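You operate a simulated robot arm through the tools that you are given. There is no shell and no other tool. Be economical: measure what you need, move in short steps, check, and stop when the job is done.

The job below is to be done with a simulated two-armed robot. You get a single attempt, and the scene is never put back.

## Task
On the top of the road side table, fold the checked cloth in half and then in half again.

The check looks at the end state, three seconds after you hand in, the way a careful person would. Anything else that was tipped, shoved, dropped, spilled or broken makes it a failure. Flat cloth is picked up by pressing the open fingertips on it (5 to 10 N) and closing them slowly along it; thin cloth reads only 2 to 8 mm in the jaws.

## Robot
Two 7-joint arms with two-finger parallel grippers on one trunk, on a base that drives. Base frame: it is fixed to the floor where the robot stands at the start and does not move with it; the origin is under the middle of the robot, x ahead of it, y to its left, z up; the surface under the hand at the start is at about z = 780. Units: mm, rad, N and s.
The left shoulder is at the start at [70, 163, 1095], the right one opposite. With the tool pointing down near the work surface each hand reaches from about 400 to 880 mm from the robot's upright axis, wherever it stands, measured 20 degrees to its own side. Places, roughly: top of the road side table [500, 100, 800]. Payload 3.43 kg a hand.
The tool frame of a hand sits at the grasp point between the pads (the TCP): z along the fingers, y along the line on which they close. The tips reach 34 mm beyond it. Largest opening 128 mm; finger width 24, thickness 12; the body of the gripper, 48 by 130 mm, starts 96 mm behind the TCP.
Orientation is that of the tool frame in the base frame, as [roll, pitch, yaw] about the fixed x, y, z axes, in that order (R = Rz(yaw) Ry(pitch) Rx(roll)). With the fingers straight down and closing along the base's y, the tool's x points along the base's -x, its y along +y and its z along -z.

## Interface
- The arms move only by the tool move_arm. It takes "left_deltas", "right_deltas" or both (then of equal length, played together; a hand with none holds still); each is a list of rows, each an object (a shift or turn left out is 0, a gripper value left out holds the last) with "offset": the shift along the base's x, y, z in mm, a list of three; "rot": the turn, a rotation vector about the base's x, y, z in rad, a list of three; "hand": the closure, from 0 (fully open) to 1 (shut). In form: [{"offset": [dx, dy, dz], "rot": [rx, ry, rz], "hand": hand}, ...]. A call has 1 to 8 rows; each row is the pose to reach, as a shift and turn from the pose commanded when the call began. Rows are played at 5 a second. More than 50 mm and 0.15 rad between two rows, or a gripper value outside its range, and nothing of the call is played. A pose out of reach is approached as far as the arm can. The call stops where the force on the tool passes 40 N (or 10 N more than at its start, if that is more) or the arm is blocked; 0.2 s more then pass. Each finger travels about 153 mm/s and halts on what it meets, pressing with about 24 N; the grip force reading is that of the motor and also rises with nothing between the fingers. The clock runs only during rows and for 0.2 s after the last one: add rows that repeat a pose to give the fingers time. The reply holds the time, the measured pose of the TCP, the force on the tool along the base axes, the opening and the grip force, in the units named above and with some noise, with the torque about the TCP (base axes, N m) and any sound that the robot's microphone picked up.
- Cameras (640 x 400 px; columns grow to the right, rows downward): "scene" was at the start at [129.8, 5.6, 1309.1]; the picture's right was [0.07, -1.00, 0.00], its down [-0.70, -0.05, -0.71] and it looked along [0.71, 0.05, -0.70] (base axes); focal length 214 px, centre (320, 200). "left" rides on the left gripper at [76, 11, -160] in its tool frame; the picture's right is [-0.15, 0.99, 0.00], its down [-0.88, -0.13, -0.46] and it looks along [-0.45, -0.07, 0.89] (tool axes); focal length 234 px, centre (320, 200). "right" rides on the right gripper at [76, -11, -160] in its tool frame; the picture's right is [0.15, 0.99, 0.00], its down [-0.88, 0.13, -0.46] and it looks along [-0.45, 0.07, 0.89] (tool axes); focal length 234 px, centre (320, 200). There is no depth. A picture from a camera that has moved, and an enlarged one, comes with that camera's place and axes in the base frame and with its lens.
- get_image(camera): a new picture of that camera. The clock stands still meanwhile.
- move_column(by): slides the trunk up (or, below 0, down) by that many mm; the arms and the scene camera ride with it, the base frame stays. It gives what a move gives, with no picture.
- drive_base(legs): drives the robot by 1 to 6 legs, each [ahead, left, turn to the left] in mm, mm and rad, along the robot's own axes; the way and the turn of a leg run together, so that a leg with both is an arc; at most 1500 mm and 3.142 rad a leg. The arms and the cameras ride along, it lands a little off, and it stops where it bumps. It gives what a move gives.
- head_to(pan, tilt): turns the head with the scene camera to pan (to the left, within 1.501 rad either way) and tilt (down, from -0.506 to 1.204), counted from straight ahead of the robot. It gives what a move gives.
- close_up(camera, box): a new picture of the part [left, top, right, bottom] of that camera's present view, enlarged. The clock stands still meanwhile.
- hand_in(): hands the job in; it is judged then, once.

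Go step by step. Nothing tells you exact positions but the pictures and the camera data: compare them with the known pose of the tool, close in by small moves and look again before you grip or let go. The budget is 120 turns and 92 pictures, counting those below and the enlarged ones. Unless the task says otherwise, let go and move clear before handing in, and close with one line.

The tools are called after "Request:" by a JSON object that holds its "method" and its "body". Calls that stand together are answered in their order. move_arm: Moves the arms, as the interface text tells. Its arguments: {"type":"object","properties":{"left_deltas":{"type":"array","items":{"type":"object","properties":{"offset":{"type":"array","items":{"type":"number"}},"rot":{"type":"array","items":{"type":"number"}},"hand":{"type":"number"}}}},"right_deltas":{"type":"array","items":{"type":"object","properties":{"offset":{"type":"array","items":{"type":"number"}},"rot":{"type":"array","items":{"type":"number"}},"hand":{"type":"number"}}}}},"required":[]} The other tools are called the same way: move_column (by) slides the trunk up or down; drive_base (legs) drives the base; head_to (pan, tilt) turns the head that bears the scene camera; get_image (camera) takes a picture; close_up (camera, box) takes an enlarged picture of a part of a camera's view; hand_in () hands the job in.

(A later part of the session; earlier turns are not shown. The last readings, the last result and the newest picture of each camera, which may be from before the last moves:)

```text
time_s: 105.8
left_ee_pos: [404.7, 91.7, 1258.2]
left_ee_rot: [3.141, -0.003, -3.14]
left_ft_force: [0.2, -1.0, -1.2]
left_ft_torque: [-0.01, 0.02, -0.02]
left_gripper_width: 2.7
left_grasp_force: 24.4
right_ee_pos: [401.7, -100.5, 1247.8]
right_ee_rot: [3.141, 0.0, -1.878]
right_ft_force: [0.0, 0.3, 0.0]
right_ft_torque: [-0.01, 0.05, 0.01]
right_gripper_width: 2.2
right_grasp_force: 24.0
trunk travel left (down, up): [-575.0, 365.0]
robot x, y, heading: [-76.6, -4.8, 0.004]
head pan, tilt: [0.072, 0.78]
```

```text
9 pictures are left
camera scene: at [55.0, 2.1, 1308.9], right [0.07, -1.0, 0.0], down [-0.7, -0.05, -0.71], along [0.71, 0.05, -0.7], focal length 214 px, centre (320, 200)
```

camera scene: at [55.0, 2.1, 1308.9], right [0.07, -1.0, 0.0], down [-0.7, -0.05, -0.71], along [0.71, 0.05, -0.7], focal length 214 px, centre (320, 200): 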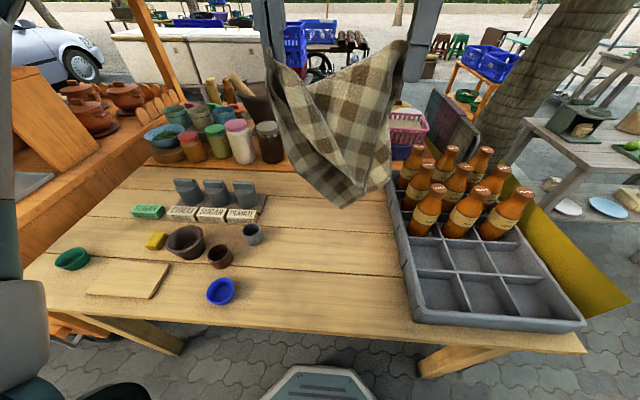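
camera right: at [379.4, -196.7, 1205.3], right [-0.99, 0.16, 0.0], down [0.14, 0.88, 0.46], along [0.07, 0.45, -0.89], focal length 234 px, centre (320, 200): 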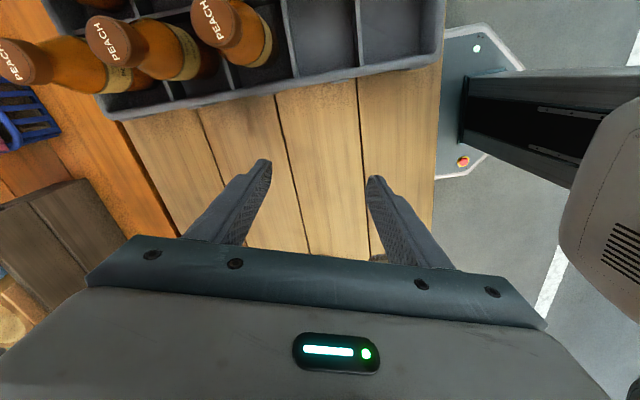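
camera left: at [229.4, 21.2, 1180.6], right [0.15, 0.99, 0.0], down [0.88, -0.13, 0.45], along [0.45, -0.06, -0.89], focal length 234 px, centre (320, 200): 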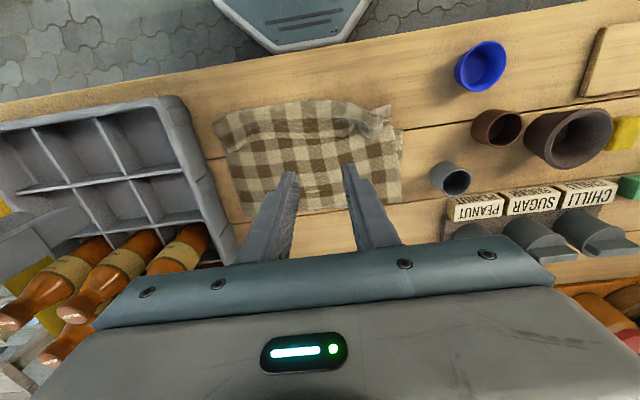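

Request:
{"method": "close_up", "body": {"camera": "scene", "box": [250, 30, 420, 220]}}

```text
2.11 times, centred on (335, 125) of scene
camera zoom: at [55.0, 2.1, 1308.9], right [0.07, -1.0, 0.0], down [-0.7, -0.05, -0.71], along [0.71, 0.05, -0.7], focal length 452 px, centre (288, 358)
```

zoom: 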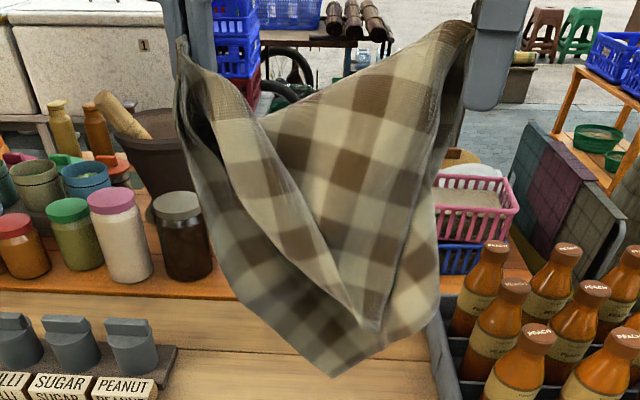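

Request:
{"method": "move_arm", "body": {"left_deltas": [{"offset": [0, 8, 0]}, {"offset": [0, 16, 0]}, {"offset": [0, 24, 0]}, {"offset": [0, 24, 0]}], "right_deltas": [{"offset": [0, -8, 5]}, {"offset": [0, -16, 10]}, {"offset": [0, -24, 10]}, {"offset": [0, -24, 10]}]}}

```text
time_s: 106.8
left_ee_pos: [404.8, 114.9, 1259.2]
left_ee_rot: [-3.141, -0.003, -3.139]
left_ft_force: [0.0, -0.1, -1.3]
left_ft_torque: [-0.03, 0.02, 0.03]
left_gripper_width: 2.8
left_grasp_force: 24.3
right_ee_pos: [394.9, -121.3, 1253.2]
right_ee_rot: [-3.139, 0.004, -1.882]
right_ft_force: [0.4, -0.6, -0.5]
right_ft_torque: [-0.05, 0.0, 0.05]
right_gripper_width: 2.1
right_grasp_force: 23.8
right hand out of reach, approached as far as the arm can: row 2, 3, 4
trunk travel left (down, up): [-575.0, 365.0]
robot x, y, heading: [-73.7, -0.2, 0.002]
head pan, tilt: [0.072, 0.78]
```

No tension yet. I'll unwind the right wrist for freedom and spread further.

Request:
{"method": "move_arm", "body": {"left_deltas": [{"offset": [0, 5, 0]}, {"offset": [0, 10, 0]}, {"offset": [0, 15, 0]}, {"offset": [0, 20, 0]}, {"offset": [0, 25, 0]}, {"offset": [0, 30, 0]}, {"offset": [0, 30, 0]}], "right_deltas": [{"offset": [2, -5, 1], "rot": [0, 0, -0.14]}, {"offset": [4, -10, 3], "rot": [0, 0, -0.28]}, {"offset": [6, -15, 5], "rot": [0, 0, -0.42]}, {"offset": [8, -20, 6], "rot": [0, 0, -0.56]}, {"offset": [10, -25, 6], "rot": [0, 0, -0.7]}, {"offset": [10, -30, 6], "rot": [0, 0, -0.84]}, {"offset": [10, -30, 6], "rot": [0, 0, -0.9]}]}}

Request:
{"method": "close_up", "body": {"camera": "scene", "box": [230, 30, 430, 240]}}

```text
time_s: 108.4
left_ee_pos: [404.3, 145.4, 1259.0]
left_ee_rot: [-3.141, -0.004, -3.14]
left_ft_force: [-1.1, 0.2, 0.2]
left_ft_torque: [0.02, 0.02, 0.0]
left_gripper_width: 2.4
left_grasp_force: 23.9
right_ee_pos: [404.4, -151.2, 1260.0]
right_ee_rot: [-3.14, 0.001, -2.778]
right_ft_force: [0.4, 0.4, 0.0]
right_ft_torque: [0.03, 0.0, -0.04]
right_gripper_width: 0.0
right_grasp_force: 24.0
trunk travel left (down, up): [-575.0, 365.0]
robot x, y, heading: [-76.3, -0.7, 0.002]
head pan, tilt: [0.072, 0.78]
```

```text
1.90 times, centred on (330, 135) of scene
camera zoom: at [54.2, 2.6, 1309.1], right [0.07, -1.0, 0.0], down [-0.7, -0.05, -0.71], along [0.71, 0.05, -0.7], focal length 408 px, centre (301, 324)
```

zoom: 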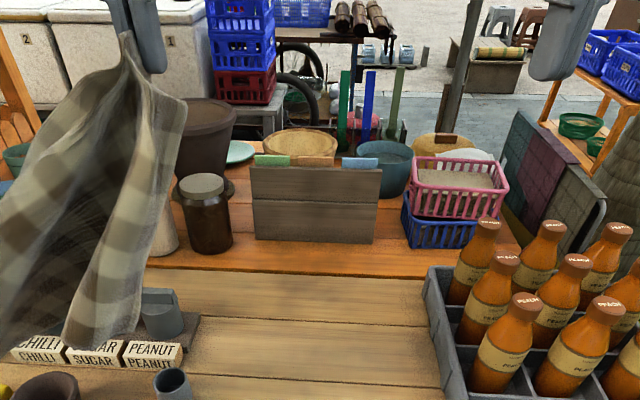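

The right did hold edge A–B, but my over-stretch pulled it out. I'll bring the cloth back up and central, clear of the cups, and return the right hand to its pre-grasp pose.

Request:
{"method": "move_arm", "body": {"left_deltas": [{"offset": [0, -5, 40]}, {"offset": [0, -20, 80]}, {"offset": [0, -40, 80]}, {"offset": [0, -60, 80]}, {"offset": [0, -80, 80]}, {"offset": [0, -100, 80]}, {"offset": [0, -120, 80]}, {"offset": [0, -120, 80]}], "right_deltas": [{"offset": [0, 0, -30], "rot": [0, 0, 0.13], "hand": 0.5}, {"offset": [0, 0, -60], "rot": [0, 0, 0.26]}, {"offset": [2, 5, -90], "rot": [0, 0, 0.39]}, {"offset": [4, 10, -120], "rot": [0, 0, 0.52]}, {"offset": [6, 15, -150], "rot": [0, 0, 0.65]}, {"offset": [6, 20, -180], "rot": [0, 0, 0.78]}, {"offset": [6, 25, -200], "rot": [0, 0, 0.9]}, {"offset": [6, 35, -208], "rot": [0, 0, 0.9]}]}}

Request:
{"method": "move_arm", "body": {"right_deltas": [{"rot": [0.12, 0, 0]}, {"rot": [0.24, 0, 0]}, {"rot": [0.36, 0, 0]}, {"rot": [0.36, 0, 0]}, {"rot": [0.36, 0, 0]}, {"rot": [0.36, 0, 0]}]}}

Request:
{"method": "close_up", "body": {"camera": "scene", "box": [220, 40, 444, 260]}}

```text
time_s: 110.2
left_ee_pos: [404.5, 26.5, 1337.7]
left_ee_rot: [-3.139, -0.003, 3.141]
left_ft_force: [0.3, 0.7, -0.2]
left_ft_torque: [-0.08, -0.02, 0.0]
left_gripper_width: 2.8
left_grasp_force: 23.6
right_ee_pos: [411.4, -114.8, 1050.6]
right_ee_rot: [-3.139, 0.0, -1.876]
right_ft_force: [-1.3, 0.0, -0.2]
right_ft_torque: [-0.02, 0.02, 0.01]
right_gripper_width: 63.9
right_grasp_force: 0.0
trunk travel left (down, up): [-575.0, 365.0]
robot x, y, heading: [-76.6, -4.6, -0.004]
head pan, tilt: [0.072, 0.78]
```

```text
time_s: 111.6
left_ee_pos: [403.8, 26.5, 1339.1]
left_ee_rot: [-3.141, -0.002, -3.139]
left_ft_force: [-1.1, 0.4, -0.4]
left_ft_torque: [-0.01, -0.03, -0.03]
left_gripper_width: 3.0
left_grasp_force: 24.7
right_ee_pos: [411.4, -117.1, 1049.6]
right_ee_rot: [3.029, 0.344, -1.898]
right_ft_force: [-0.1, -0.3, 0.3]
right_ft_torque: [0.01, 0.04, -0.01]
right_gripper_width: 64.1
right_grasp_force: 0.0
trunk travel left (down, up): [-575.0, 365.0]
robot x, y, heading: [-75.5, -4.6, 0.003]
head pan, tilt: [0.072, 0.78]
```

```text
1.82 times, centred on (332, 150) of scene
camera zoom: at [54.1, 2.3, 1309.1], right [0.07, -1.0, 0.0], down [-0.7, -0.05, -0.71], along [0.71, 0.05, -0.7], focal length 390 px, centre (298, 291)
```

zoom: 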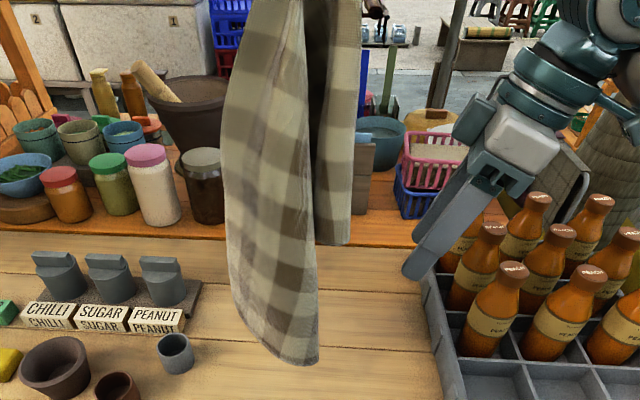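

The layout is nearly identical, so I'll repeat the same pinch on B.

Request:
{"method": "move_arm", "body": {"right_deltas": [{"offset": [11, 25, 2]}, {"offset": [11, 50, 2]}, {"offset": [11, 75, 2]}, {"offset": [11, 99, 2]}, {"offset": [11, 101, 2], "hand": 0.7}, {"offset": [11, 101, 2], "hand": 0.9}, {"offset": [11, 101, 2], "hand": 1.0}, {"offset": [11, 101, 2], "hand": 1.0}]}}

```text
time_s: 113.4
left_ee_pos: [404.0, 24.7, 1337.8]
left_ee_rot: [-3.141, -0.001, -3.141]
left_ft_force: [0.0, -0.3, -0.7]
left_ft_torque: [0.0, 0.0, -0.02]
left_gripper_width: 2.8
left_grasp_force: 24.1
right_ee_pos: [421.8, -14.9, 1052.9]
right_ee_rot: [3.03, 0.344, -1.898]
right_ft_force: [-0.6, -0.5, 0.1]
right_ft_torque: [-0.03, 0.01, 0.03]
right_gripper_width: 2.1
right_grasp_force: 23.7
trunk travel left (down, up): [-575.0, 365.0]
robot x, y, heading: [-77.5, -7.0, -0.001]
head pan, tilt: [0.072, 0.78]
```

Gripped again at 2.1 mm. I'll bring the hands level, keeping them closer together this time.

Request:
{"method": "move_arm", "body": {"left_deltas": [{"offset": [0, 8, -5]}, {"offset": [0, 18, -15]}, {"offset": [0, 28, -28]}, {"offset": [0, 38, -42]}, {"offset": [0, 48, -56]}, {"offset": [0, 58, -70]}, {"offset": [0, 66, -80]}, {"offset": [0, 66, -80]}], "right_deltas": [{"offset": [-3, -10, 25]}, {"offset": [-6, -22, 55], "rot": [-0.06, 0, 0]}, {"offset": [-9, -34, 85], "rot": [-0.12, 0, 0]}, {"offset": [-12, -46, 112], "rot": [-0.18, 0, 0]}, {"offset": [-15, -58, 140], "rot": [-0.24, 0, 0]}, {"offset": [-18, -70, 168], "rot": [-0.3, 0, 0]}, {"offset": [-18, -84, 195], "rot": [-0.36, 0, 0]}, {"offset": [-18, -84, 205], "rot": [-0.36, 0, 0]}]}}

Request:
{"method": "move_arm", "body": {"right_deltas": [{"rot": [0, 0, -0.14]}, {"rot": [0, 0, -0.28]}, {"rot": [0, 0, -0.42]}, {"rot": [0, 0, -0.56]}, {"rot": [0, 0, -0.7]}, {"rot": [0, 0, -0.84]}, {"rot": [0, 0, -0.98]}, {"rot": [0, 0, -1.12]}]}}

Request:
{"method": "move_arm", "body": {"left_deltas": [{"offset": [0, 5, 0]}, {"offset": [0, 10, 0]}, {"offset": [0, 15, 0]}, {"offset": [0, 15, 0]}], "right_deltas": [{"offset": [0, -5, 0]}, {"offset": [0, -10, 0]}, {"offset": [0, -15, 0]}, {"offset": [0, -15, 0]}]}}

Request:
{"method": "get_image", "body": {"camera": "scene"}}

```text
time_s: 115.2
left_ee_pos: [403.9, 91.4, 1258.2]
left_ee_rot: [3.141, -0.002, -3.14]
left_ft_force: [0.5, -0.5, -0.3]
left_ft_torque: [-0.02, 0.01, 0.01]
left_gripper_width: 2.8
left_grasp_force: 23.9
right_ee_pos: [403.0, -98.7, 1256.2]
right_ee_rot: [-3.138, 0.004, -1.882]
right_ft_force: [-0.1, 0.0, -0.9]
right_ft_torque: [-0.02, 0.01, 0.01]
right_gripper_width: 1.6
right_grasp_force: 23.7
trunk travel left (down, up): [-575.0, 365.0]
robot x, y, heading: [-75.3, -3.5, 0.004]
head pan, tilt: [0.072, 0.78]
```

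```text
time_s: 117.0
left_ee_pos: [405.3, 90.9, 1258.1]
left_ee_rot: [-3.141, -0.002, -3.14]
left_ft_force: [0.2, -0.3, 0.5]
left_ft_torque: [0.01, 0.0, -0.01]
left_gripper_width: 2.8
left_grasp_force: 24.3
right_ee_pos: [403.4, -99.3, 1256.6]
right_ee_rot: [-3.138, 0.0, -3.001]
right_ft_force: [0.3, 0.1, 0.1]
right_ft_torque: [0.0, 0.01, 0.04]
right_gripper_width: 1.8
right_grasp_force: 23.8
trunk travel left (down, up): [-575.0, 365.0]
robot x, y, heading: [-70.6, -3.6, -0.001]
head pan, tilt: [0.072, 0.78]
```

```text
time_s: 118.0
left_ee_pos: [404.9, 105.8, 1258.9]
left_ee_rot: [-3.139, -0.005, -3.138]
left_ft_force: [-0.1, -0.7, -0.3]
left_ft_torque: [-0.03, -0.01, 0.03]
left_gripper_width: 2.8
left_grasp_force: 24.2
right_ee_pos: [402.9, -114.7, 1257.7]
right_ee_rot: [-3.14, -0.001, -2.996]
right_ft_force: [-0.2, 1.5, -0.4]
right_ft_torque: [-0.01, -0.01, 0.04]
right_gripper_width: 2.1
right_grasp_force: 24.0
trunk travel left (down, up): [-575.0, 365.0]
robot x, y, heading: [-75.7, -7.8, 0.002]
head pan, tilt: [0.072, 0.78]
```

```text
5 pictures are left
camera scene: at [54.1, 2.5, 1309.1], right [0.07, -1.0, 0.0], down [-0.7, -0.05, -0.71], along [0.71, 0.05, -0.7], focal length 214 px, centre (320, 200)
```

scene: 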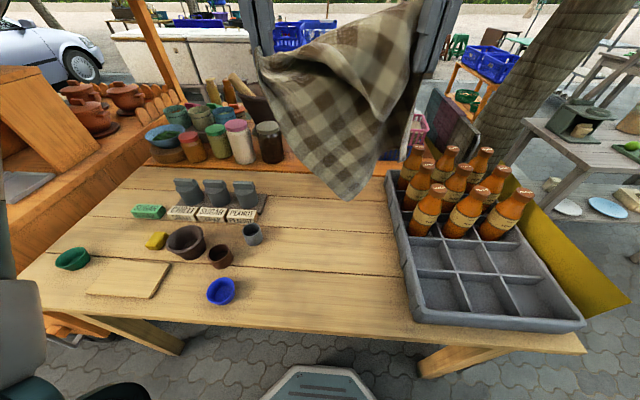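

Request:
{"method": "close_up", "body": {"camera": "scene", "box": [240, 0, 440, 210]}}

```text
1.90 times, centred on (340, 105) of scene
camera zoom: at [54.1, 2.5, 1309.1], right [0.07, -1.0, 0.0], down [-0.7, -0.05, -0.71], along [0.71, 0.05, -0.7], focal length 408 px, centre (282, 381)
```

zoom: 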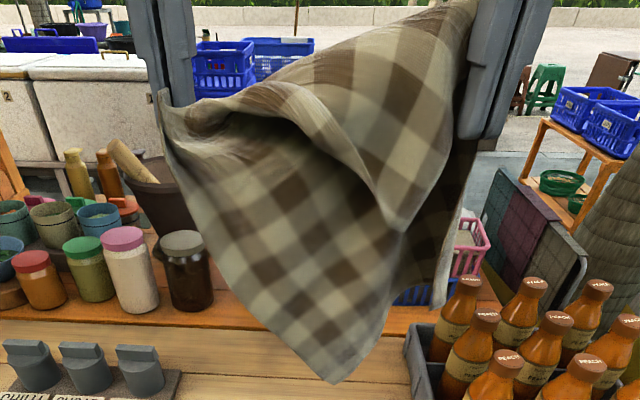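

I can't fully tell which point the right hand holds. With few pictures left, the best move is to lay the sheet out flat, low end first and then away from me, and check how it settles.

Request:
{"method": "move_arm", "body": {"left_deltas": [{"offset": [0, 0, -44]}, {"offset": [0, 0, -88]}, {"offset": [0, 0, -132]}, {"offset": [0, 2, -175]}, {"offset": [33, 4, -207]}, {"offset": [66, 6, -239]}, {"offset": [99, 8, -271]}, {"offset": [132, 10, -303]}], "right_deltas": [{"offset": [0, 0, -44]}, {"offset": [0, 0, -88]}, {"offset": [0, 0, -132]}, {"offset": [0, -2, -175]}, {"offset": [33, -4, -207]}, {"offset": [66, -6, -239]}, {"offset": [99, -8, -271]}, {"offset": [132, -10, -303]}]}}

Request:
{"method": "move_arm", "body": {"left_deltas": [{"offset": [33, 3, -32]}, {"offset": [66, 6, -64]}, {"offset": [99, 9, -96]}, {"offset": [125, 12, -122]}, {"offset": [150, 15, -132]}, {"offset": [150, 15, -132]}], "right_deltas": [{"offset": [33, -3, -32]}, {"offset": [66, -6, -64]}, {"offset": [99, -9, -96]}, {"offset": [125, -12, -122]}, {"offset": [150, -15, -132]}, {"offset": [150, -15, -132]}]}}

Request:
{"method": "close_up", "body": {"camera": "scene", "box": [220, 110, 440, 290]}}

```text
time_s: 119.8
left_ee_pos: [539.1, 117.4, 952.5]
left_ee_rot: [-3.141, -0.005, 3.141]
left_ft_force: [0.6, -1.5, 0.0]
left_ft_torque: [-0.02, 0.06, 0.04]
left_gripper_width: 2.5
left_grasp_force: 23.6
right_ee_pos: [536.6, -124.5, 953.7]
right_ee_rot: [-3.14, -0.001, -2.999]
right_ft_force: [0.0, 1.2, -0.7]
right_ft_torque: [-0.09, 0.03, 0.04]
right_gripper_width: 2.1
right_grasp_force: 23.8
trunk travel left (down, up): [-575.0, 365.0]
robot x, y, heading: [-75.2, -1.7, 0.003]
head pan, tilt: [0.072, 0.78]
```

```text
time_s: 121.2
left_ee_pos: [686.8, 131.5, 823.8]
left_ee_rot: [-3.142, -0.002, -3.14]
left_ft_force: [1.2, -3.0, 1.8]
left_ft_torque: [-0.12, 0.01, 0.11]
left_gripper_width: 3.0
left_grasp_force: 23.8
right_ee_pos: [685.6, -138.9, 822.7]
right_ee_rot: [-3.14, 0.001, -2.995]
right_ft_force: [-0.9, 3.1, -0.7]
right_ft_torque: [-0.17, -0.03, 0.1]
right_gripper_width: 2.3
right_grasp_force: 23.7
trunk travel left (down, up): [-575.0, 365.0]
robot x, y, heading: [-79.0, -2.7, 0.003]
head pan, tilt: [0.072, 0.78]
```

```text
2.22 times, centred on (330, 200) of scene
camera zoom: at [53.7, 2.5, 1309.1], right [0.07, -1.0, 0.0], down [-0.7, -0.05, -0.71], along [0.71, 0.05, -0.7], focal length 477 px, centre (298, 200)
```

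zoom: 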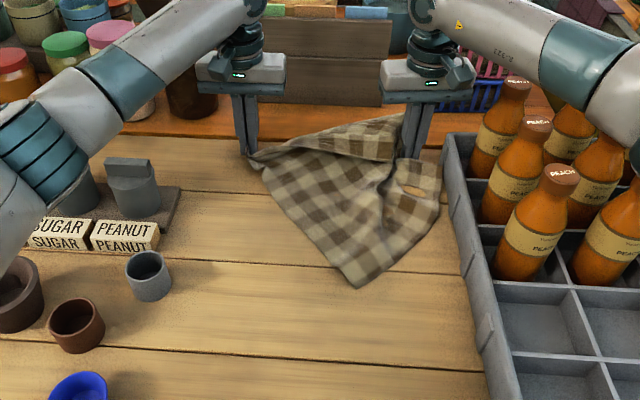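

This helps: corner B now lies exposed on the table at about (428, −48), with edge A–B straight from the left hand. The right hand was on an interior point, so I'll release it and go over to B.

Request:
{"method": "move_arm", "body": {"right_deltas": [{"offset": [0, 0, 0], "hand": 0.8}, {"offset": [0, 0, 5], "hand": 0.65}, {"offset": [0, 3, 45]}, {"offset": [-25, 10, 80]}, {"offset": [-60, 25, 100], "rot": [0, 0, -0.05]}, {"offset": [-100, 40, 100], "rot": [0, 0, -0.1]}, {"offset": [-145, 58, 100], "rot": [0, 0, -0.145]}, {"offset": [-185, 75, 100], "rot": [0, 0, -0.145]}]}}

Request:
{"method": "move_arm", "body": {"right_deltas": [{"offset": [-35, 14, -20]}, {"offset": [-35, 14, -60], "hand": 0.7}, {"offset": [-35, 14, -75]}, {"offset": [-35, 14, -75]}]}}

Request:
{"method": "get_image", "body": {"camera": "right"}}

```text
time_s: 123.0
left_ee_pos: [686.6, 133.4, 822.5]
left_ee_rot: [-3.141, -0.002, -3.139]
left_ft_force: [-0.2, 0.6, -0.8]
left_ft_torque: [-0.01, -0.02, -0.01]
left_gripper_width: 2.5
left_grasp_force: 24.0
right_ee_pos: [499.1, -63.4, 923.8]
right_ee_rot: [-3.139, 0.001, 3.139]
right_ft_force: [-0.2, 0.6, -0.1]
right_ft_torque: [0.03, -0.04, 0.01]
right_gripper_width: 44.7
right_grasp_force: 0.0
trunk travel left (down, up): [-575.0, 365.0]
robot x, y, heading: [-78.0, -5.4, 0.002]
head pan, tilt: [0.072, 0.78]
```

```text
time_s: 124.0
left_ee_pos: [686.3, 131.9, 823.8]
left_ee_rot: [3.141, -0.003, -3.14]
left_ft_force: [-0.6, -0.3, -0.3]
left_ft_torque: [0.02, -0.01, 0.0]
left_gripper_width: 2.5
left_grasp_force: 23.9
right_ee_pos: [466.7, -49.9, 848.0]
right_ee_rot: [-3.138, -0.001, -3.141]
right_ft_force: [-0.3, 0.5, -0.8]
right_ft_torque: [0.02, -0.02, 0.01]
right_gripper_width: 38.3
right_grasp_force: 0.2
trunk travel left (down, up): [-575.0, 365.0]
robot x, y, heading: [-74.7, -6.5, -0.002]
head pan, tilt: [0.072, 0.78]
```

```text
2 pictures are left
camera right: at [389.6, -60.9, 1007.2], right [-0.15, 0.99, 0.0], down [0.88, 0.13, 0.46], along [0.45, 0.07, -0.89], focal length 234 px, centre (320, 200)
```

right: 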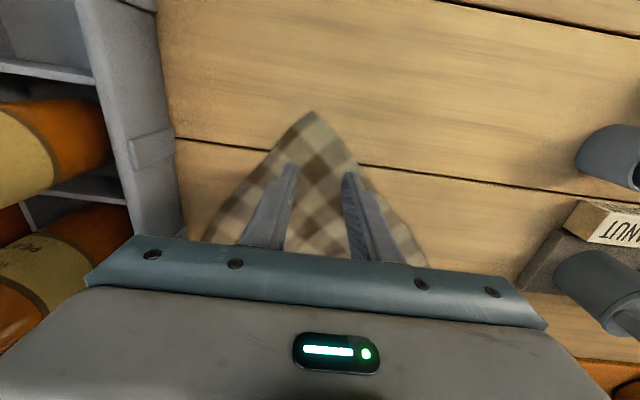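

Clean view: corner B is single-layer at (415, −61). I'll move in over it and press.

Request:
{"method": "move_arm", "body": {"right_deltas": [{"offset": [-14, -6, -10]}, {"offset": [-14, -6, -24]}, {"offset": [-14, -6, -30]}, {"offset": [-14, -6, -32]}, {"offset": [-14, -6, -33]}, {"offset": [-14, -6, -33]}]}}

```text
time_s: 125.4
left_ee_pos: [684.7, 133.6, 824.0]
left_ee_rot: [-3.139, -0.001, -3.14]
left_ft_force: [-0.5, -0.2, 0.7]
left_ft_torque: [0.04, 0.0, -0.02]
left_gripper_width: 2.3
left_grasp_force: 24.1
right_ee_pos: [454.6, -53.6, 821.7]
right_ee_rot: [-3.139, 0.013, 3.141]
right_ft_force: [0.6, -0.2, 1.3]
right_ft_torque: [0.03, 0.01, 0.0]
right_gripper_width: 38.4
right_grasp_force: 0.0
trunk travel left (down, up): [-575.0, 365.0]
robot x, y, heading: [-75.9, -4.8, -0.003]
head pan, tilt: [0.072, 0.78]
```

Request:
{"method": "move_arm", "body": {"right_deltas": [{"offset": [0, 0, 0]}, {"offset": [0, 0, -1]}, {"offset": [0, 0, -1]}]}}

```text
time_s: 126.2
left_ee_pos: [685.4, 133.3, 824.7]
left_ee_rot: [-3.139, -0.001, -3.139]
left_ft_force: [-0.7, 0.1, -0.1]
left_ft_torque: [0.03, -0.01, 0.0]
left_gripper_width: 2.7
left_grasp_force: 24.0
right_ee_pos: [453.2, -55.2, 821.3]
right_ee_rot: [-3.139, 0.015, 3.139]
right_ft_force: [-0.2, -0.3, 0.9]
right_ft_torque: [0.02, -0.01, 0.0]
right_gripper_width: 38.3
right_grasp_force: 0.0
trunk travel left (down, up): [-575.0, 365.0]
robot x, y, heading: [-78.7, -2.6, 0.003]
head pan, tilt: [0.072, 0.78]
```

The right hand stalls at z 821 with hardly any force at the tool, so the arm itself may be touching something. I'll raise the trunk 80 mm to lift the elbows, then bring the hands back down with the arms.

Request:
{"method": "move_arm", "body": {"right_deltas": [{"offset": [0, 0, 15]}, {"offset": [0, 0, 25]}]}}

Request:
{"method": "move_column", "body": {"by": 80}}

Request:
{"method": "get_image", "body": {"camera": "scene"}}

```text
time_s: 126.8
left_ee_pos: [687.3, 133.4, 820.7]
left_ee_rot: [3.141, -0.003, -3.141]
left_ft_force: [0.6, -0.1, -1.1]
left_ft_torque: [-0.02, 0.02, -0.01]
left_gripper_width: 2.7
left_grasp_force: 23.8
right_ee_pos: [451.3, -53.7, 836.8]
right_ee_rot: [-3.139, -0.002, -3.14]
right_ft_force: [0.7, 1.2, 0.7]
right_ft_torque: [0.0, 0.0, -0.05]
right_gripper_width: 38.7
right_grasp_force: 0.0
trunk travel left (down, up): [-575.0, 365.0]
robot x, y, heading: [-75.6, -5.6, 0.001]
head pan, tilt: [0.072, 0.78]
```

```text
time_s: 128.0
left_ee_pos: [686.2, 131.9, 902.8]
left_ee_rot: [-3.141, -0.003, -3.139]
left_ft_force: [-0.1, -0.3, 0.6]
left_ft_torque: [0.0, 0.01, -0.01]
left_gripper_width: 2.6
left_grasp_force: 24.1
right_ee_pos: [452.4, -56.7, 919.6]
right_ee_rot: [-3.14, 0.001, 3.14]
right_ft_force: [0.7, 0.2, -0.3]
right_ft_torque: [0.02, 0.01, -0.03]
right_gripper_width: 38.4
right_grasp_force: 0.0
trunk travel left (down, up): [-655.0, 285.0]
robot x, y, heading: [-75.7, -4.0, 0.001]
head pan, tilt: [0.072, 0.78]
```

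```text
1 pictures are left
camera scene: at [54.5, 2.4, 1389.0], right [0.07, -1.0, 0.0], down [-0.7, -0.05, -0.71], along [0.71, 0.05, -0.7], focal length 214 px, centre (320, 200)
```

scene: 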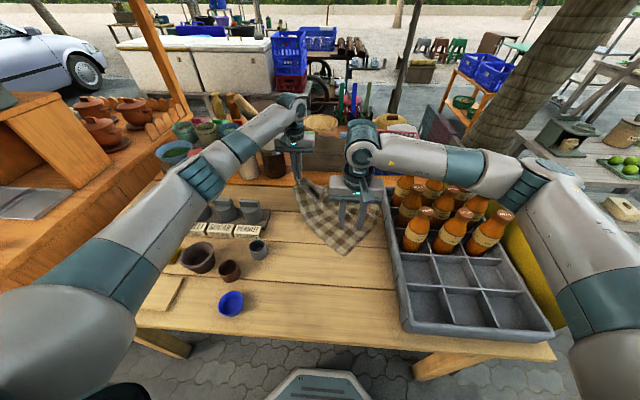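

All bottles are upright. The right forearm was close over them, and there is more clearance now. I'll lower both hands again and press on B.

Request:
{"method": "move_arm", "body": {"left_deltas": [{"offset": [0, 0, -30]}, {"offset": [0, 0, -60]}, {"offset": [0, 0, -78]}, {"offset": [0, 0, -78]}, {"offset": [0, 0, -78]}], "right_deltas": [{"offset": [0, 0, -40]}, {"offset": [0, 0, -80]}, {"offset": [0, 0, -98]}, {"offset": [0, 0, -103]}, {"offset": [0, 0, -104.5]}]}}

```text
time_s: 129.2
left_ee_pos: [686.1, 132.7, 824.7]
left_ee_rot: [-3.141, 0.0, -3.14]
left_ft_force: [0.6, -0.7, 0.2]
left_ft_torque: [0.02, 0.02, 0.03]
left_gripper_width: 2.6
left_grasp_force: 23.8
right_ee_pos: [452.2, -55.1, 816.0]
right_ee_rot: [-3.14, 0.002, 3.139]
right_ft_force: [2.4, -1.4, 9.3]
right_ft_torque: [0.07, -0.1, -0.05]
right_gripper_width: 38.2
right_grasp_force: 0.1
trunk travel left (down, up): [-655.0, 285.0]
robot x, y, heading: [-73.3, -3.7, 0.003]
head pan, tilt: [0.072, 0.78]
```

The hand reaches the table properly now, at 9 N. I'll press a little more and close slowly.

Request:
{"method": "move_arm", "body": {"right_deltas": [{"offset": [0, 0, -0.9]}, {"offset": [0, 0, -0.9], "hand": 0.715}, {"offset": [0, 0, -0.9], "hand": 0.73}, {"offset": [0, 0, -0.9], "hand": 0.745}, {"offset": [0, 0, -0.9], "hand": 0.76}, {"offset": [0, 0, -0.9], "hand": 0.78}, {"offset": [0, 0, -0.9], "hand": 0.8}, {"offset": [0, 0, -0.9], "hand": 0.82}]}}

Request:
{"method": "move_arm", "body": {"right_deltas": [{"hand": 0.84}, {"hand": 0.86}, {"hand": 0.88}, {"hand": 0.9}, {"hand": 0.92}, {"hand": 0.95}, {"hand": 0.98}, {"hand": 1.0}]}}

```text
time_s: 131.0
left_ee_pos: [684.4, 131.7, 825.5]
left_ee_rot: [3.141, 0.0, -3.139]
left_ft_force: [0.7, 0.0, 0.7]
left_ft_torque: [0.01, 0.0, 0.05]
left_gripper_width: 2.8
left_grasp_force: 24.0
right_ee_pos: [450.6, -56.0, 815.2]
right_ee_rot: [-3.141, 0.005, 3.138]
right_ft_force: [0.1, -2.1, 29.2]
right_ft_torque: [0.13, -0.05, 0.01]
right_gripper_width: 20.2
right_grasp_force: 0.2
trunk travel left (down, up): [-655.0, 285.0]
robot x, y, heading: [-74.3, -5.2, 0.001]
head pan, tilt: [0.072, 0.78]
```

```text
time_s: 132.8
left_ee_pos: [685.1, 132.3, 825.3]
left_ee_rot: [3.141, -0.001, -3.14]
left_ft_force: [0.6, -0.3, -0.5]
left_ft_torque: [-0.04, 0.0, 0.02]
left_gripper_width: 2.3
left_grasp_force: 23.9
right_ee_pos: [450.6, -55.0, 816.9]
right_ee_rot: [-3.141, 0.003, -3.141]
right_ft_force: [-0.2, 0.8, 32.5]
right_ft_torque: [0.16, -0.05, 0.02]
right_gripper_width: 2.2
right_grasp_force: 24.4
trunk travel left (down, up): [-655.0, 285.0]
robot x, y, heading: [-76.4, -2.5, 0.003]
head pan, tilt: [0.072, 0.78]
```

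Caught at 2.2 mm. The hand spacing is already 299 mm without tension, so this is probably the long edge. I'll lift both and spread gently along x to find where it goes taut.

Request:
{"method": "move_arm", "body": {"left_deltas": [{"offset": [0, -8, 40]}, {"offset": [0, -16, 80]}, {"offset": [0, -24, 120]}, {"offset": [0, -32, 160]}, {"offset": [0, -36, 200]}, {"offset": [0, -40, 240]}, {"offset": [0, -42, 280]}, {"offset": [0, -42, 312]}], "right_deltas": [{"offset": [0, 12, 40]}, {"offset": [0, 24, 80]}, {"offset": [-5, 36, 118]}, {"offset": [-12, 48, 156]}, {"offset": [-20, 60, 194]}, {"offset": [-28, 72, 232]}, {"offset": [-36, 84, 272]}, {"offset": [-45, 95, 312]}]}}

Request:
{"method": "move_arm", "body": {"right_deltas": [{"offset": [-12, 10, 8]}, {"offset": [-24, 20, 8]}, {"offset": [-36, 30, 8]}, {"offset": [-48, 40, 8]}, {"offset": [-48, 40, 8]}]}}

```text
time_s: 134.6
left_ee_pos: [686.2, 90.0, 1137.0]
left_ee_rot: [-3.141, -0.001, -3.141]
left_ft_force: [-0.2, 0.1, 0.0]
left_ft_torque: [0.03, -0.02, 0.03]
left_gripper_width: 2.7
left_grasp_force: 23.8
right_ee_pos: [403.9, 39.6, 1126.4]
right_ee_rot: [3.142, 0.001, 3.141]
right_ft_force: [-0.5, -0.2, -0.7]
right_ft_torque: [-0.03, -0.04, 0.02]
right_gripper_width: 1.9
right_grasp_force: 24.1
trunk travel left (down, up): [-655.0, 285.0]
robot x, y, heading: [-75.0, 2.2, 0.001]
head pan, tilt: [0.072, 0.78]
```

```text
time_s: 135.8
left_ee_pos: [686.7, 91.2, 1136.3]
left_ee_rot: [-3.141, -0.004, -3.14]
left_ft_force: [-2.1, -0.9, 0.7]
left_ft_torque: [0.01, 0.06, 0.02]
left_gripper_width: 2.7
left_grasp_force: 23.7
right_ee_pos: [358.8, 79.2, 1133.3]
right_ee_rot: [-3.141, 0.0, 3.141]
right_ft_force: [2.4, 0.4, -0.8]
right_ft_torque: [0.01, -0.08, -0.03]
right_gripper_width: 1.9
right_grasp_force: 24.1
trunk travel left (down, up): [-655.0, 285.0]
robot x, y, heading: [-76.1, -3.2, -0.003]
head pan, tilt: [0.072, 0.78]
```

The edge goes taut at 328 mm (2 N). I'll spend the last picture on verifying this hold before folding.

Request:
{"method": "close_up", "body": {"camera": "scene", "box": [180, 60, 420, 290]}}

```text
1.74 times, centred on (300, 175) of scene
camera zoom: at [54.6, 2.0, 1389.0], right [0.07, -1.0, 0.0], down [-0.7, -0.05, -0.71], along [0.71, 0.05, -0.7], focal length 373 px, centre (355, 244)
```

zoom: 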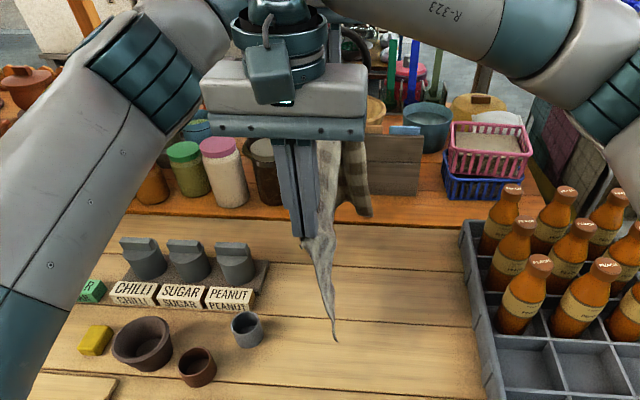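

The hold is right: the long edge is between the hands, and the other two corners hang about 260 mm below. I have no pictures left, so I'll fold by known geometry. First I lower the free edge onto the table at y≈110 and lay half of it to the right.

Request:
{"method": "move_arm", "body": {"left_deltas": [{"offset": [-12, 10, 0]}, {"offset": [-25, 19, 0]}, {"offset": [-25, 19, -30]}, {"offset": [-25, 19, -52]}, {"offset": [-25, -12, -83]}, {"offset": [-25, -43, -114]}, {"offset": [-25, -74, -145]}, {"offset": [-25, -105, -176]}], "right_deltas": [{"offset": [-12, 15, 3]}, {"offset": [-25, 31, 3]}, {"offset": [-25, 31, -27]}, {"offset": [-25, 31, -49]}, {"offset": [-25, 0, -80]}, {"offset": [-25, -31, -111]}, {"offset": [-25, -62, -142]}, {"offset": [-25, -93, -173]}]}}

Request:
{"method": "move_arm", "body": {"left_deltas": [{"offset": [0, -25, -25]}, {"offset": [0, 16, -32]}, {"offset": [0, 51, -53]}, {"offset": [0, 78, -84]}, {"offset": [0, 90, -113]}, {"offset": [0, 93, -133]}, {"offset": [0, 94, -138]}, {"offset": [0, 94, -138]}], "right_deltas": [{"offset": [0, -25, -25]}, {"offset": [0, 16, -32]}, {"offset": [0, 51, -53]}, {"offset": [0, 78, -84]}, {"offset": [0, 90, -113]}, {"offset": [0, 93, -133]}, {"offset": [0, 94, -138]}, {"offset": [0, 94, -138]}]}}

```text
time_s: 137.6
left_ee_pos: [662.6, -16.2, 961.2]
left_ee_rot: [3.138, -0.003, -3.14]
left_ft_force: [-2.2, 0.3, 0.0]
left_ft_torque: [0.05, 0.04, 0.02]
left_gripper_width: 2.4
left_grasp_force: 24.1
right_ee_pos: [336.0, -16.6, 961.1]
right_ee_rot: [-3.141, -0.001, -3.141]
right_ft_force: [2.2, 0.1, -0.7]
right_ft_torque: [0.02, -0.09, -0.01]
right_gripper_width: 2.0
right_grasp_force: 24.3
trunk travel left (down, up): [-655.0, 285.0]
robot x, y, heading: [-76.6, -3.8, -0.0]
head pan, tilt: [0.072, 0.78]
```

```text
time_s: 139.4
left_ee_pos: [661.9, 79.1, 822.8]
left_ee_rot: [3.141, -0.004, -3.141]
left_ft_force: [-1.4, -0.4, -0.5]
left_ft_torque: [0.01, 0.05, 0.01]
left_gripper_width: 2.8
left_grasp_force: 24.2
right_ee_pos: [335.0, 79.9, 821.7]
right_ee_rot: [-3.14, 0.001, -3.14]
right_ft_force: [2.3, 0.3, 0.7]
right_ft_torque: [-0.03, -0.05, 0.01]
right_gripper_width: 1.8
right_grasp_force: 23.4
trunk travel left (down, up): [-655.0, 285.0]
robot x, y, heading: [-76.2, -4.0, 0.004]
head pan, tilt: [0.072, 0.78]
```

The first fold is laid at roughly y −39 to 110. I'll release both hands gently, send the right clear, and bring the left to the middle of the far end for the second fold.

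Request:
{"method": "move_arm", "body": {"left_deltas": [{"offset": [0, 0, -2]}, {"offset": [0, 0, -2], "hand": 0.92}, {"offset": [0, 0, -2], "hand": 0.82}, {"offset": [0, 0, -2], "hand": 0.72}, {"offset": [0, 0, 15]}, {"offset": [0, 0, 50]}, {"offset": [-4, -20, 50], "hand": 0.65}, {"offset": [-4, -45, 50]}], "right_deltas": [{"offset": [0, 0, -2]}, {"offset": [0, 0, -2], "hand": 0.92}, {"offset": [0, 0, -2], "hand": 0.82}, {"offset": [0, 0, -2], "hand": 0.72}, {"offset": [0, 0, 15]}, {"offset": [0, 0, 50]}, {"offset": [0, -20, 90]}, {"offset": [0, -50, 125]}]}}

Request:
{"method": "move_arm", "body": {"left_deltas": [{"offset": [0, 0, -25]}, {"offset": [0, 0, -43]}, {"offset": [0, 0, -50]}, {"offset": [0, 0, -52]}, {"offset": [0, 0, -53.5]}, {"offset": [0, 0, -53.5]}], "right_deltas": [{"offset": [0, -45, 10]}, {"offset": [0, -90, 30]}, {"offset": [0, -130, 40]}, {"offset": [0, -160, 40]}, {"offset": [0, -190, 40]}, {"offset": [0, -190, 40]}]}}

```text
time_s: 141.2
left_ee_pos: [657.2, 32.8, 874.4]
left_ee_rot: [3.139, -0.003, -3.139]
left_ft_force: [0.5, 0.4, -0.2]
left_ft_torque: [0.02, 0.0, 0.04]
left_gripper_width: 44.9
left_grasp_force: 0.0
right_ee_pos: [334.2, 28.1, 947.8]
right_ee_rot: [3.141, 0.001, -3.141]
right_ft_force: [0.0, -1.6, -0.9]
right_ft_torque: [0.03, 0.0, 0.01]
right_gripper_width: 35.8
right_grasp_force: 0.0
trunk travel left (down, up): [-655.0, 285.0]
robot x, y, heading: [-75.6, -3.2, 0.007]
head pan, tilt: [0.072, 0.78]
```

```text
time_s: 142.6
left_ee_pos: [659.2, 34.0, 820.2]
left_ee_rot: [-3.139, -0.002, -3.138]
left_ft_force: [1.3, 0.3, 4.3]
left_ft_torque: [-0.12, 0.06, -0.05]
left_gripper_width: 44.9
left_grasp_force: 0.2
right_ee_pos: [332.7, -159.3, 988.6]
right_ee_rot: [-3.141, 0.003, -3.141]
right_ft_force: [-0.2, 0.5, 0.1]
right_ft_torque: [0.0, -0.04, -0.06]
right_gripper_width: 35.6
right_grasp_force: 0.0
trunk travel left (down, up): [-655.0, 285.0]
robot x, y, heading: [-73.2, -5.5, -0.002]
head pan, tilt: [0.072, 0.78]
```

Contact at z 820 is consistent with two layers. I'll press and close slowly.

Request:
{"method": "move_arm", "body": {"left_deltas": [{"offset": [0, 0, -1.5]}, {"offset": [0, 0, -2], "hand": 0.67}, {"offset": [0, 0, -2], "hand": 0.69}, {"offset": [0, 0, -2], "hand": 0.71}, {"offset": [0, 0, -2], "hand": 0.73}, {"offset": [0, 0, -2], "hand": 0.75}, {"offset": [0, 0, -2], "hand": 0.77}, {"offset": [0, 0, -2], "hand": 0.79}]}}

Request:
{"method": "move_arm", "body": {"left_deltas": [{"hand": 0.81}, {"hand": 0.83}, {"hand": 0.85}, {"hand": 0.88}, {"hand": 0.91}, {"hand": 0.94}, {"hand": 0.97}, {"hand": 1.0}]}}

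```text
time_s: 144.4
left_ee_pos: [658.3, 34.6, 820.3]
left_ee_rot: [3.142, -0.003, -3.14]
left_ft_force: [1.5, 0.2, 9.6]
left_ft_torque: [-0.07, 0.05, 0.0]
left_gripper_width: 27.3
left_grasp_force: 0.2
right_ee_pos: [332.4, -160.5, 989.0]
right_ee_rot: [-3.14, 0.0, -3.141]
right_ft_force: [-0.5, 0.0, 0.1]
right_ft_torque: [-0.05, -0.02, -0.04]
right_gripper_width: 35.6
right_grasp_force: 0.0
trunk travel left (down, up): [-655.0, 285.0]
robot x, y, heading: [-70.7, -4.3, 0.004]
head pan, tilt: [0.072, 0.78]
```

```text
time_s: 146.2
left_ee_pos: [657.3, 35.7, 818.2]
left_ee_rot: [3.14, -0.002, -3.139]
left_ft_force: [0.8, 1.0, 8.1]
left_ft_torque: [0.05, 0.04, -0.02]
left_gripper_width: 0.0
left_grasp_force: 24.1
right_ee_pos: [332.3, -159.5, 988.3]
right_ee_rot: [-3.139, 0.002, 3.141]
right_ft_force: [-0.2, 0.7, 0.2]
right_ft_torque: [0.01, 0.01, 0.02]
right_gripper_width: 35.9
right_grasp_force: 0.0
trunk travel left (down, up): [-655.0, 285.0]
robot x, y, heading: [-75.3, -5.4, 0.003]
head pan, tilt: [0.072, 0.78]
```

It slipped at too low a pressure. I'll retry, firmer and a little further in.

Request:
{"method": "move_arm", "body": {"left_deltas": [{"offset": [0, 0, 10]}, {"offset": [-8, 0, 12], "hand": 0.7}, {"offset": [-8, 0, 12]}, {"offset": [-8, 0, 4]}, {"offset": [-8, 0, 0]}, {"offset": [-8, 0, -2]}, {"offset": [-8, 0, -2.5]}, {"offset": [-8, 0, -2.5]}]}}

Request:
{"method": "move_arm", "body": {"left_deltas": [{"hand": 0.715}, {"hand": 0.73}, {"hand": 0.745}, {"hand": 0.76}, {"hand": 0.775}, {"hand": 0.79}, {"hand": 0.805}, {"hand": 0.82}]}}

Request:
{"method": "move_arm", "body": {"left_deltas": [{"hand": 0.84}, {"hand": 0.86}, {"hand": 0.88}, {"hand": 0.9}, {"hand": 0.92}, {"hand": 0.95}, {"hand": 0.98}, {"hand": 1.0}]}}

```text
time_s: 148.0
left_ee_pos: [648.9, 33.9, 818.6]
left_ee_rot: [3.141, 0.001, -3.138]
left_ft_force: [2.6, 1.1, 19.3]
left_ft_torque: [-0.13, 0.16, 0.03]
left_gripper_width: 38.4
left_grasp_force: 0.4
right_ee_pos: [332.3, -159.9, 989.1]
right_ee_rot: [-3.141, 0.001, -3.139]
right_ft_force: [1.2, 0.5, 0.5]
right_ft_torque: [-0.01, 0.0, 0.03]
right_gripper_width: 35.8
right_grasp_force: 0.1
trunk travel left (down, up): [-655.0, 285.0]
robot x, y, heading: [-75.3, -3.3, 0.0]
head pan, tilt: [0.072, 0.78]
```

```text
time_s: 149.8
left_ee_pos: [648.1, 34.1, 817.5]
left_ee_rot: [3.141, -0.002, -3.14]
left_ft_force: [0.5, -0.7, 24.8]
left_ft_torque: [-0.4, 0.24, 0.01]
left_gripper_width: 23.4
left_grasp_force: 0.5
right_ee_pos: [331.7, -160.0, 988.8]
right_ee_rot: [-3.141, 0.003, 3.141]
right_ft_force: [0.0, 0.1, 0.3]
right_ft_torque: [0.03, -0.03, -0.03]
right_gripper_width: 36.1
right_grasp_force: 0.1
trunk travel left (down, up): [-655.0, 285.0]
robot x, y, heading: [-77.7, -3.7, 0.003]
head pan, tilt: [0.072, 0.78]
```

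```text
time_s: 151.6
left_ee_pos: [648.4, 33.7, 817.1]
left_ee_rot: [-3.141, 0.0, -3.139]
left_ft_force: [1.9, -0.8, 23.9]
left_ft_torque: [-0.11, 0.0, -0.01]
left_gripper_width: 2.2
left_grasp_force: 24.1
right_ee_pos: [332.5, -160.5, 989.8]
right_ee_rot: [-3.14, 0.004, -3.141]
right_ft_force: [0.4, 1.3, 0.1]
right_ft_torque: [0.01, 0.0, 0.02]
right_gripper_width: 35.8
right_grasp_force: 0.1
trunk travel left (down, up): [-655.0, 285.0]
robot x, y, heading: [-77.6, -2.3, -0.0]
head pan, tilt: [0.072, 0.78]
```

Only 2.2 mm, so likely just the top layer. I'll release and retry for both layers with a firmer press and narrower opening.

Request:
{"method": "move_arm", "body": {"left_deltas": [{"offset": [0, 0, 0], "hand": 0.9}, {"offset": [0, 0, 0], "hand": 0.75}, {"offset": [0, 0, 10]}, {"offset": [4, 0, 10]}, {"offset": [4, 0, 2]}, {"offset": [4, 0, -1.5]}, {"offset": [4, 0, -2.5]}, {"offset": [4, 0, -2.5]}]}}

Request:
{"method": "move_arm", "body": {"left_deltas": [{"hand": 0.765}, {"hand": 0.78}, {"hand": 0.795}, {"hand": 0.81}, {"hand": 0.825}, {"hand": 0.84}, {"hand": 0.855}, {"hand": 0.87}]}}

Request:
{"method": "move_arm", "body": {"left_deltas": [{"hand": 0.885}, {"hand": 0.9}, {"hand": 0.915}, {"hand": 0.93}, {"hand": 0.95}, {"hand": 0.97}, {"hand": 1.0}, {"hand": 1.0}]}}

```text
time_s: 153.4
left_ee_pos: [653.1, 34.1, 816.8]
left_ee_rot: [-3.141, 0.002, -3.142]
left_ft_force: [3.0, 1.3, 27.3]
left_ft_torque: [-0.17, 0.07, 0.0]
left_gripper_width: 32.1
left_grasp_force: 0.1
right_ee_pos: [331.6, -160.5, 990.9]
right_ee_rot: [-3.14, 0.002, 3.141]
right_ft_force: [0.0, 0.3, -0.2]
right_ft_torque: [0.02, 0.05, 0.0]
right_gripper_width: 35.8
right_grasp_force: 0.0
trunk travel left (down, up): [-655.0, 285.0]
robot x, y, heading: [-73.6, 1.5, 0.002]
head pan, tilt: [0.072, 0.78]
```

```text
time_s: 155.2
left_ee_pos: [651.4, 33.4, 817.5]
left_ee_rot: [3.141, 0.002, -3.139]
left_ft_force: [-0.4, -3.9, 35.4]
left_ft_torque: [-0.47, 0.12, -0.02]
left_gripper_width: 17.8
left_grasp_force: 1.3
right_ee_pos: [330.1, -161.3, 989.6]
right_ee_rot: [-3.141, 0.004, 3.139]
right_ft_force: [0.3, -0.5, 0.1]
right_ft_torque: [0.01, 0.0, 0.01]
right_gripper_width: 35.6
right_grasp_force: 0.2
trunk travel left (down, up): [-655.0, 285.0]
robot x, y, heading: [-75.1, -2.3, 0.005]
head pan, tilt: [0.072, 0.78]
```

```text
time_s: 157.0
left_ee_pos: [650.9, 33.2, 817.8]
left_ee_rot: [-3.141, 0.003, -3.139]
left_ft_force: [-1.4, -5.5, 36.3]
left_ft_torque: [-0.3, 0.12, 0.04]
left_gripper_width: 1.7
left_grasp_force: 24.1
right_ee_pos: [329.3, -161.4, 989.7]
right_ee_rot: [-3.141, 0.005, -3.141]
right_ft_force: [-0.3, 0.5, -0.4]
right_ft_torque: [0.01, 0.03, 0.01]
right_gripper_width: 36.0
right_grasp_force: 0.0
trunk travel left (down, up): [-655.0, 285.0]
robot x, y, heading: [-78.6, -3.5, 0.006]
head pan, tilt: [0.072, 0.78]
```

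The reading is still thin. But folding the layers over one after the other gives the same stack as folding them together. I'll fold what I hold over to the near end, then come back for anything left at the far end.

Request:
{"method": "move_arm", "body": {"left_deltas": [{"offset": [-5.5, 0, 40]}, {"offset": [-21, 0, 78]}, {"offset": [-47, 0, 110]}, {"offset": [-80, 0, 134]}, {"offset": [-119, 0, 150]}, {"offset": [-160, 0, 155]}, {"offset": [-201, 0, 150]}, {"offset": [-240, 0, 134]}]}}

Request:
{"method": "move_arm", "body": {"left_deltas": [{"offset": [-33, 0, -24]}, {"offset": [-59, 0, -56]}, {"offset": [-75, 0, -94]}, {"offset": [-80, 0, -120]}, {"offset": [-80, 0, -128]}, {"offset": [-80, 0, -128]}]}}

Request:
{"method": "move_arm", "body": {"left_deltas": [{"hand": 0.92}, {"hand": 0.84}, {"hand": 0.74}, {"offset": [0, 0, 20]}, {"offset": [0, 0, 60]}, {"offset": [0, 0, 105]}, {"offset": [45, 0, 120]}, {"offset": [90, 0, 125]}]}}

```text
time_s: 158.8
left_ee_pos: [411.5, 34.2, 946.0]
left_ee_rot: [-3.141, -0.003, -3.138]
left_ft_force: [-0.3, 0.3, 0.1]
left_ft_torque: [0.01, -0.06, 0.0]
left_gripper_width: 1.5
left_grasp_force: 24.1
right_ee_pos: [332.7, -159.5, 988.0]
right_ee_rot: [-3.14, 0.002, 3.141]
right_ft_force: [-1.0, 1.0, -0.5]
right_ft_torque: [0.0, -0.01, -0.02]
right_gripper_width: 35.9
right_grasp_force: 0.1
trunk travel left (down, up): [-655.0, 285.0]
robot x, y, heading: [-72.1, -2.5, -0.0]
head pan, tilt: [0.072, 0.78]
```

```text
time_s: 160.2
left_ee_pos: [333.1, 32.6, 818.6]
left_ee_rot: [3.14, -0.002, -3.14]
left_ft_force: [0.8, 0.4, 8.7]
left_ft_torque: [0.11, -0.08, 0.04]
left_gripper_width: 1.5
left_grasp_force: 24.1
right_ee_pos: [333.1, -161.1, 988.7]
right_ee_rot: [-3.141, 0.001, 3.141]
right_ft_force: [-1.0, 1.0, 0.2]
right_ft_torque: [-0.01, 0.04, 0.03]
right_gripper_width: 35.7
right_grasp_force: 0.0
trunk travel left (down, up): [-655.0, 285.0]
robot x, y, heading: [-76.2, -0.8, 0.005]
head pan, tilt: [0.072, 0.78]
```

```text
time_s: 162.0
left_ee_pos: [424.9, 34.9, 943.9]
left_ee_rot: [-3.14, -0.004, -3.14]
left_ft_force: [1.6, 0.2, 0.6]
left_ft_torque: [0.01, 0.0, -0.01]
left_gripper_width: 33.5
left_grasp_force: 0.1
right_ee_pos: [334.4, -160.0, 987.7]
right_ee_rot: [-3.141, 0.0, -3.141]
right_ft_force: [0.5, 0.2, -0.5]
right_ft_torque: [-0.02, 0.02, 0.01]
right_gripper_width: 35.7
right_grasp_force: 0.0
trunk travel left (down, up): [-655.0, 285.0]
robot x, y, heading: [-74.6, -4.6, 0.002]
head pan, tilt: [0.072, 0.78]
```

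It held through to the near end. Now I'll go back to the far end and feel for a remaining layer.

Request:
{"method": "move_arm", "body": {"left_deltas": [{"offset": [45, 0, 0]}, {"offset": [90, 0, 0], "hand": 0.7}, {"offset": [135, 0, 0]}, {"offset": [180, 0, 0]}, {"offset": [222, 0, -15]}, {"offset": [222, 0, -60]}, {"offset": [222, 0, -105]}, {"offset": [222, 0, -122]}]}}

Request:
{"method": "move_arm", "body": {"left_deltas": [{"offset": [0, 0, -4]}, {"offset": [0, 0, -6.5]}, {"offset": [0, 0, -8]}, {"offset": [0, 0, -8]}]}}

```text
time_s: 163.8
left_ee_pos: [645.7, 35.7, 821.6]
left_ee_rot: [-3.141, 0.0, -3.14]
left_ft_force: [0.5, -0.2, 0.8]
left_ft_torque: [-0.01, 0.03, -0.03]
left_gripper_width: 38.2
left_grasp_force: 0.0
right_ee_pos: [333.7, -158.9, 988.0]
right_ee_rot: [-3.141, 0.0, -3.141]
right_ft_force: [-0.5, 0.4, 0.5]
right_ft_torque: [0.02, -0.01, 0.01]
right_gripper_width: 35.7
right_grasp_force: 0.1
trunk travel left (down, up): [-655.0, 285.0]
robot x, y, heading: [-75.6, -6.6, 0.006]
head pan, tilt: [0.072, 0.78]
```

```text
time_s: 164.8
left_ee_pos: [645.4, 34.7, 814.4]
left_ee_rot: [-3.141, -0.001, -3.14]
left_ft_force: [-0.6, 1.2, 2.8]
left_ft_torque: [0.01, -0.05, 0.05]
left_gripper_width: 38.2
left_grasp_force: 0.0
right_ee_pos: [333.7, -160.2, 988.0]
right_ee_rot: [-3.14, 0.003, 3.141]
right_ft_force: [-0.6, -1.0, -0.1]
right_ft_torque: [0.02, -0.02, 0.0]
right_gripper_width: 35.9
right_grasp_force: 0.0
trunk travel left (down, up): [-655.0, 285.0]
robot x, y, heading: [-74.3, -5.0, 0.0]
head pan, tilt: [0.072, 0.78]
```

Bare table is what I feel here (2.8 N at z 814). I'll probe a few points at a fixed height to tell where cloth remains.

Request:
{"method": "move_arm", "body": {"left_deltas": [{"offset": [0, 0, 15]}, {"offset": [-30, 30, 20]}, {"offset": [-60, 50, 15]}, {"offset": [-60, 50, 3]}, {"offset": [-60, 50, 1]}, {"offset": [-60, 50, 1]}]}}

Request:
{"method": "move_arm", "body": {"left_deltas": [{"offset": [0, 0, 15]}, {"offset": [0, -40, 20]}, {"offset": [0, -80, 15]}, {"offset": [0, -80, 3]}, {"offset": [0, -80, 0]}, {"offset": [0, -80, 0]}]}}

Request:
{"method": "move_arm", "body": {"left_deltas": [{"offset": [0, 0, 20]}, {"offset": [-40, 15, 25]}, {"offset": [-80, 30, 20]}, {"offset": [-120, 30, 15]}, {"offset": [-120, 30, 6]}, {"offset": [-120, 30, 4]}, {"offset": [-120, 30, 4]}]}}

```text
time_s: 166.2
left_ee_pos: [585.2, 84.5, 814.9]
left_ee_rot: [3.141, -0.001, -3.139]
left_ft_force: [-0.8, 0.8, -0.8]
left_ft_torque: [0.02, 0.01, 0.02]
left_gripper_width: 38.4
left_grasp_force: 0.0
right_ee_pos: [334.7, -160.5, 988.2]
right_ee_rot: [-3.141, 0.001, -3.141]
right_ft_force: [-0.8, 0.4, -0.6]
right_ft_torque: [0.01, -0.02, -0.01]
right_gripper_width: 36.1
right_grasp_force: 0.2
trunk travel left (down, up): [-655.0, 285.0]
robot x, y, heading: [-72.3, -0.6, 0.002]
head pan, tilt: [0.072, 0.78]
```

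```text
time_s: 167.6
left_ee_pos: [584.8, 2.1, 815.0]
left_ee_rot: [-3.141, -0.004, -3.141]
left_ft_force: [0.1, -0.6, 0.6]
left_ft_torque: [-0.04, -0.02, -0.02]
left_gripper_width: 38.5
left_grasp_force: 0.0
right_ee_pos: [333.0, -158.8, 988.6]
right_ee_rot: [-3.137, -0.001, -3.141]
right_ft_force: [-0.1, -0.6, 0.2]
right_ft_torque: [0.01, 0.02, 0.03]
right_gripper_width: 36.2
right_grasp_force: 0.0
trunk travel left (down, up): [-655.0, 285.0]
robot x, y, heading: [-75.1, -5.6, 0.004]
head pan, tilt: [0.072, 0.78]
```

```text
time_s: 169.2
left_ee_pos: [464.6, 35.9, 817.1]
left_ee_rot: [-3.142, 0.0, -3.14]
left_ft_force: [0.3, 0.2, 1.7]
left_ft_torque: [0.08, 0.04, 0.0]
left_gripper_width: 38.6
left_grasp_force: 0.0
right_ee_pos: [333.0, -160.6, 987.1]
right_ee_rot: [-3.138, 0.0, 3.141]
right_ft_force: [-0.9, -0.5, -0.7]
right_ft_torque: [-0.04, -0.01, 0.04]
right_gripper_width: 35.8
right_grasp_force: 0.0
trunk travel left (down, up): [-655.0, 285.0]
robot x, y, heading: [-76.0, -0.5, 0.001]
head pan, tilt: [0.072, 0.78]
```

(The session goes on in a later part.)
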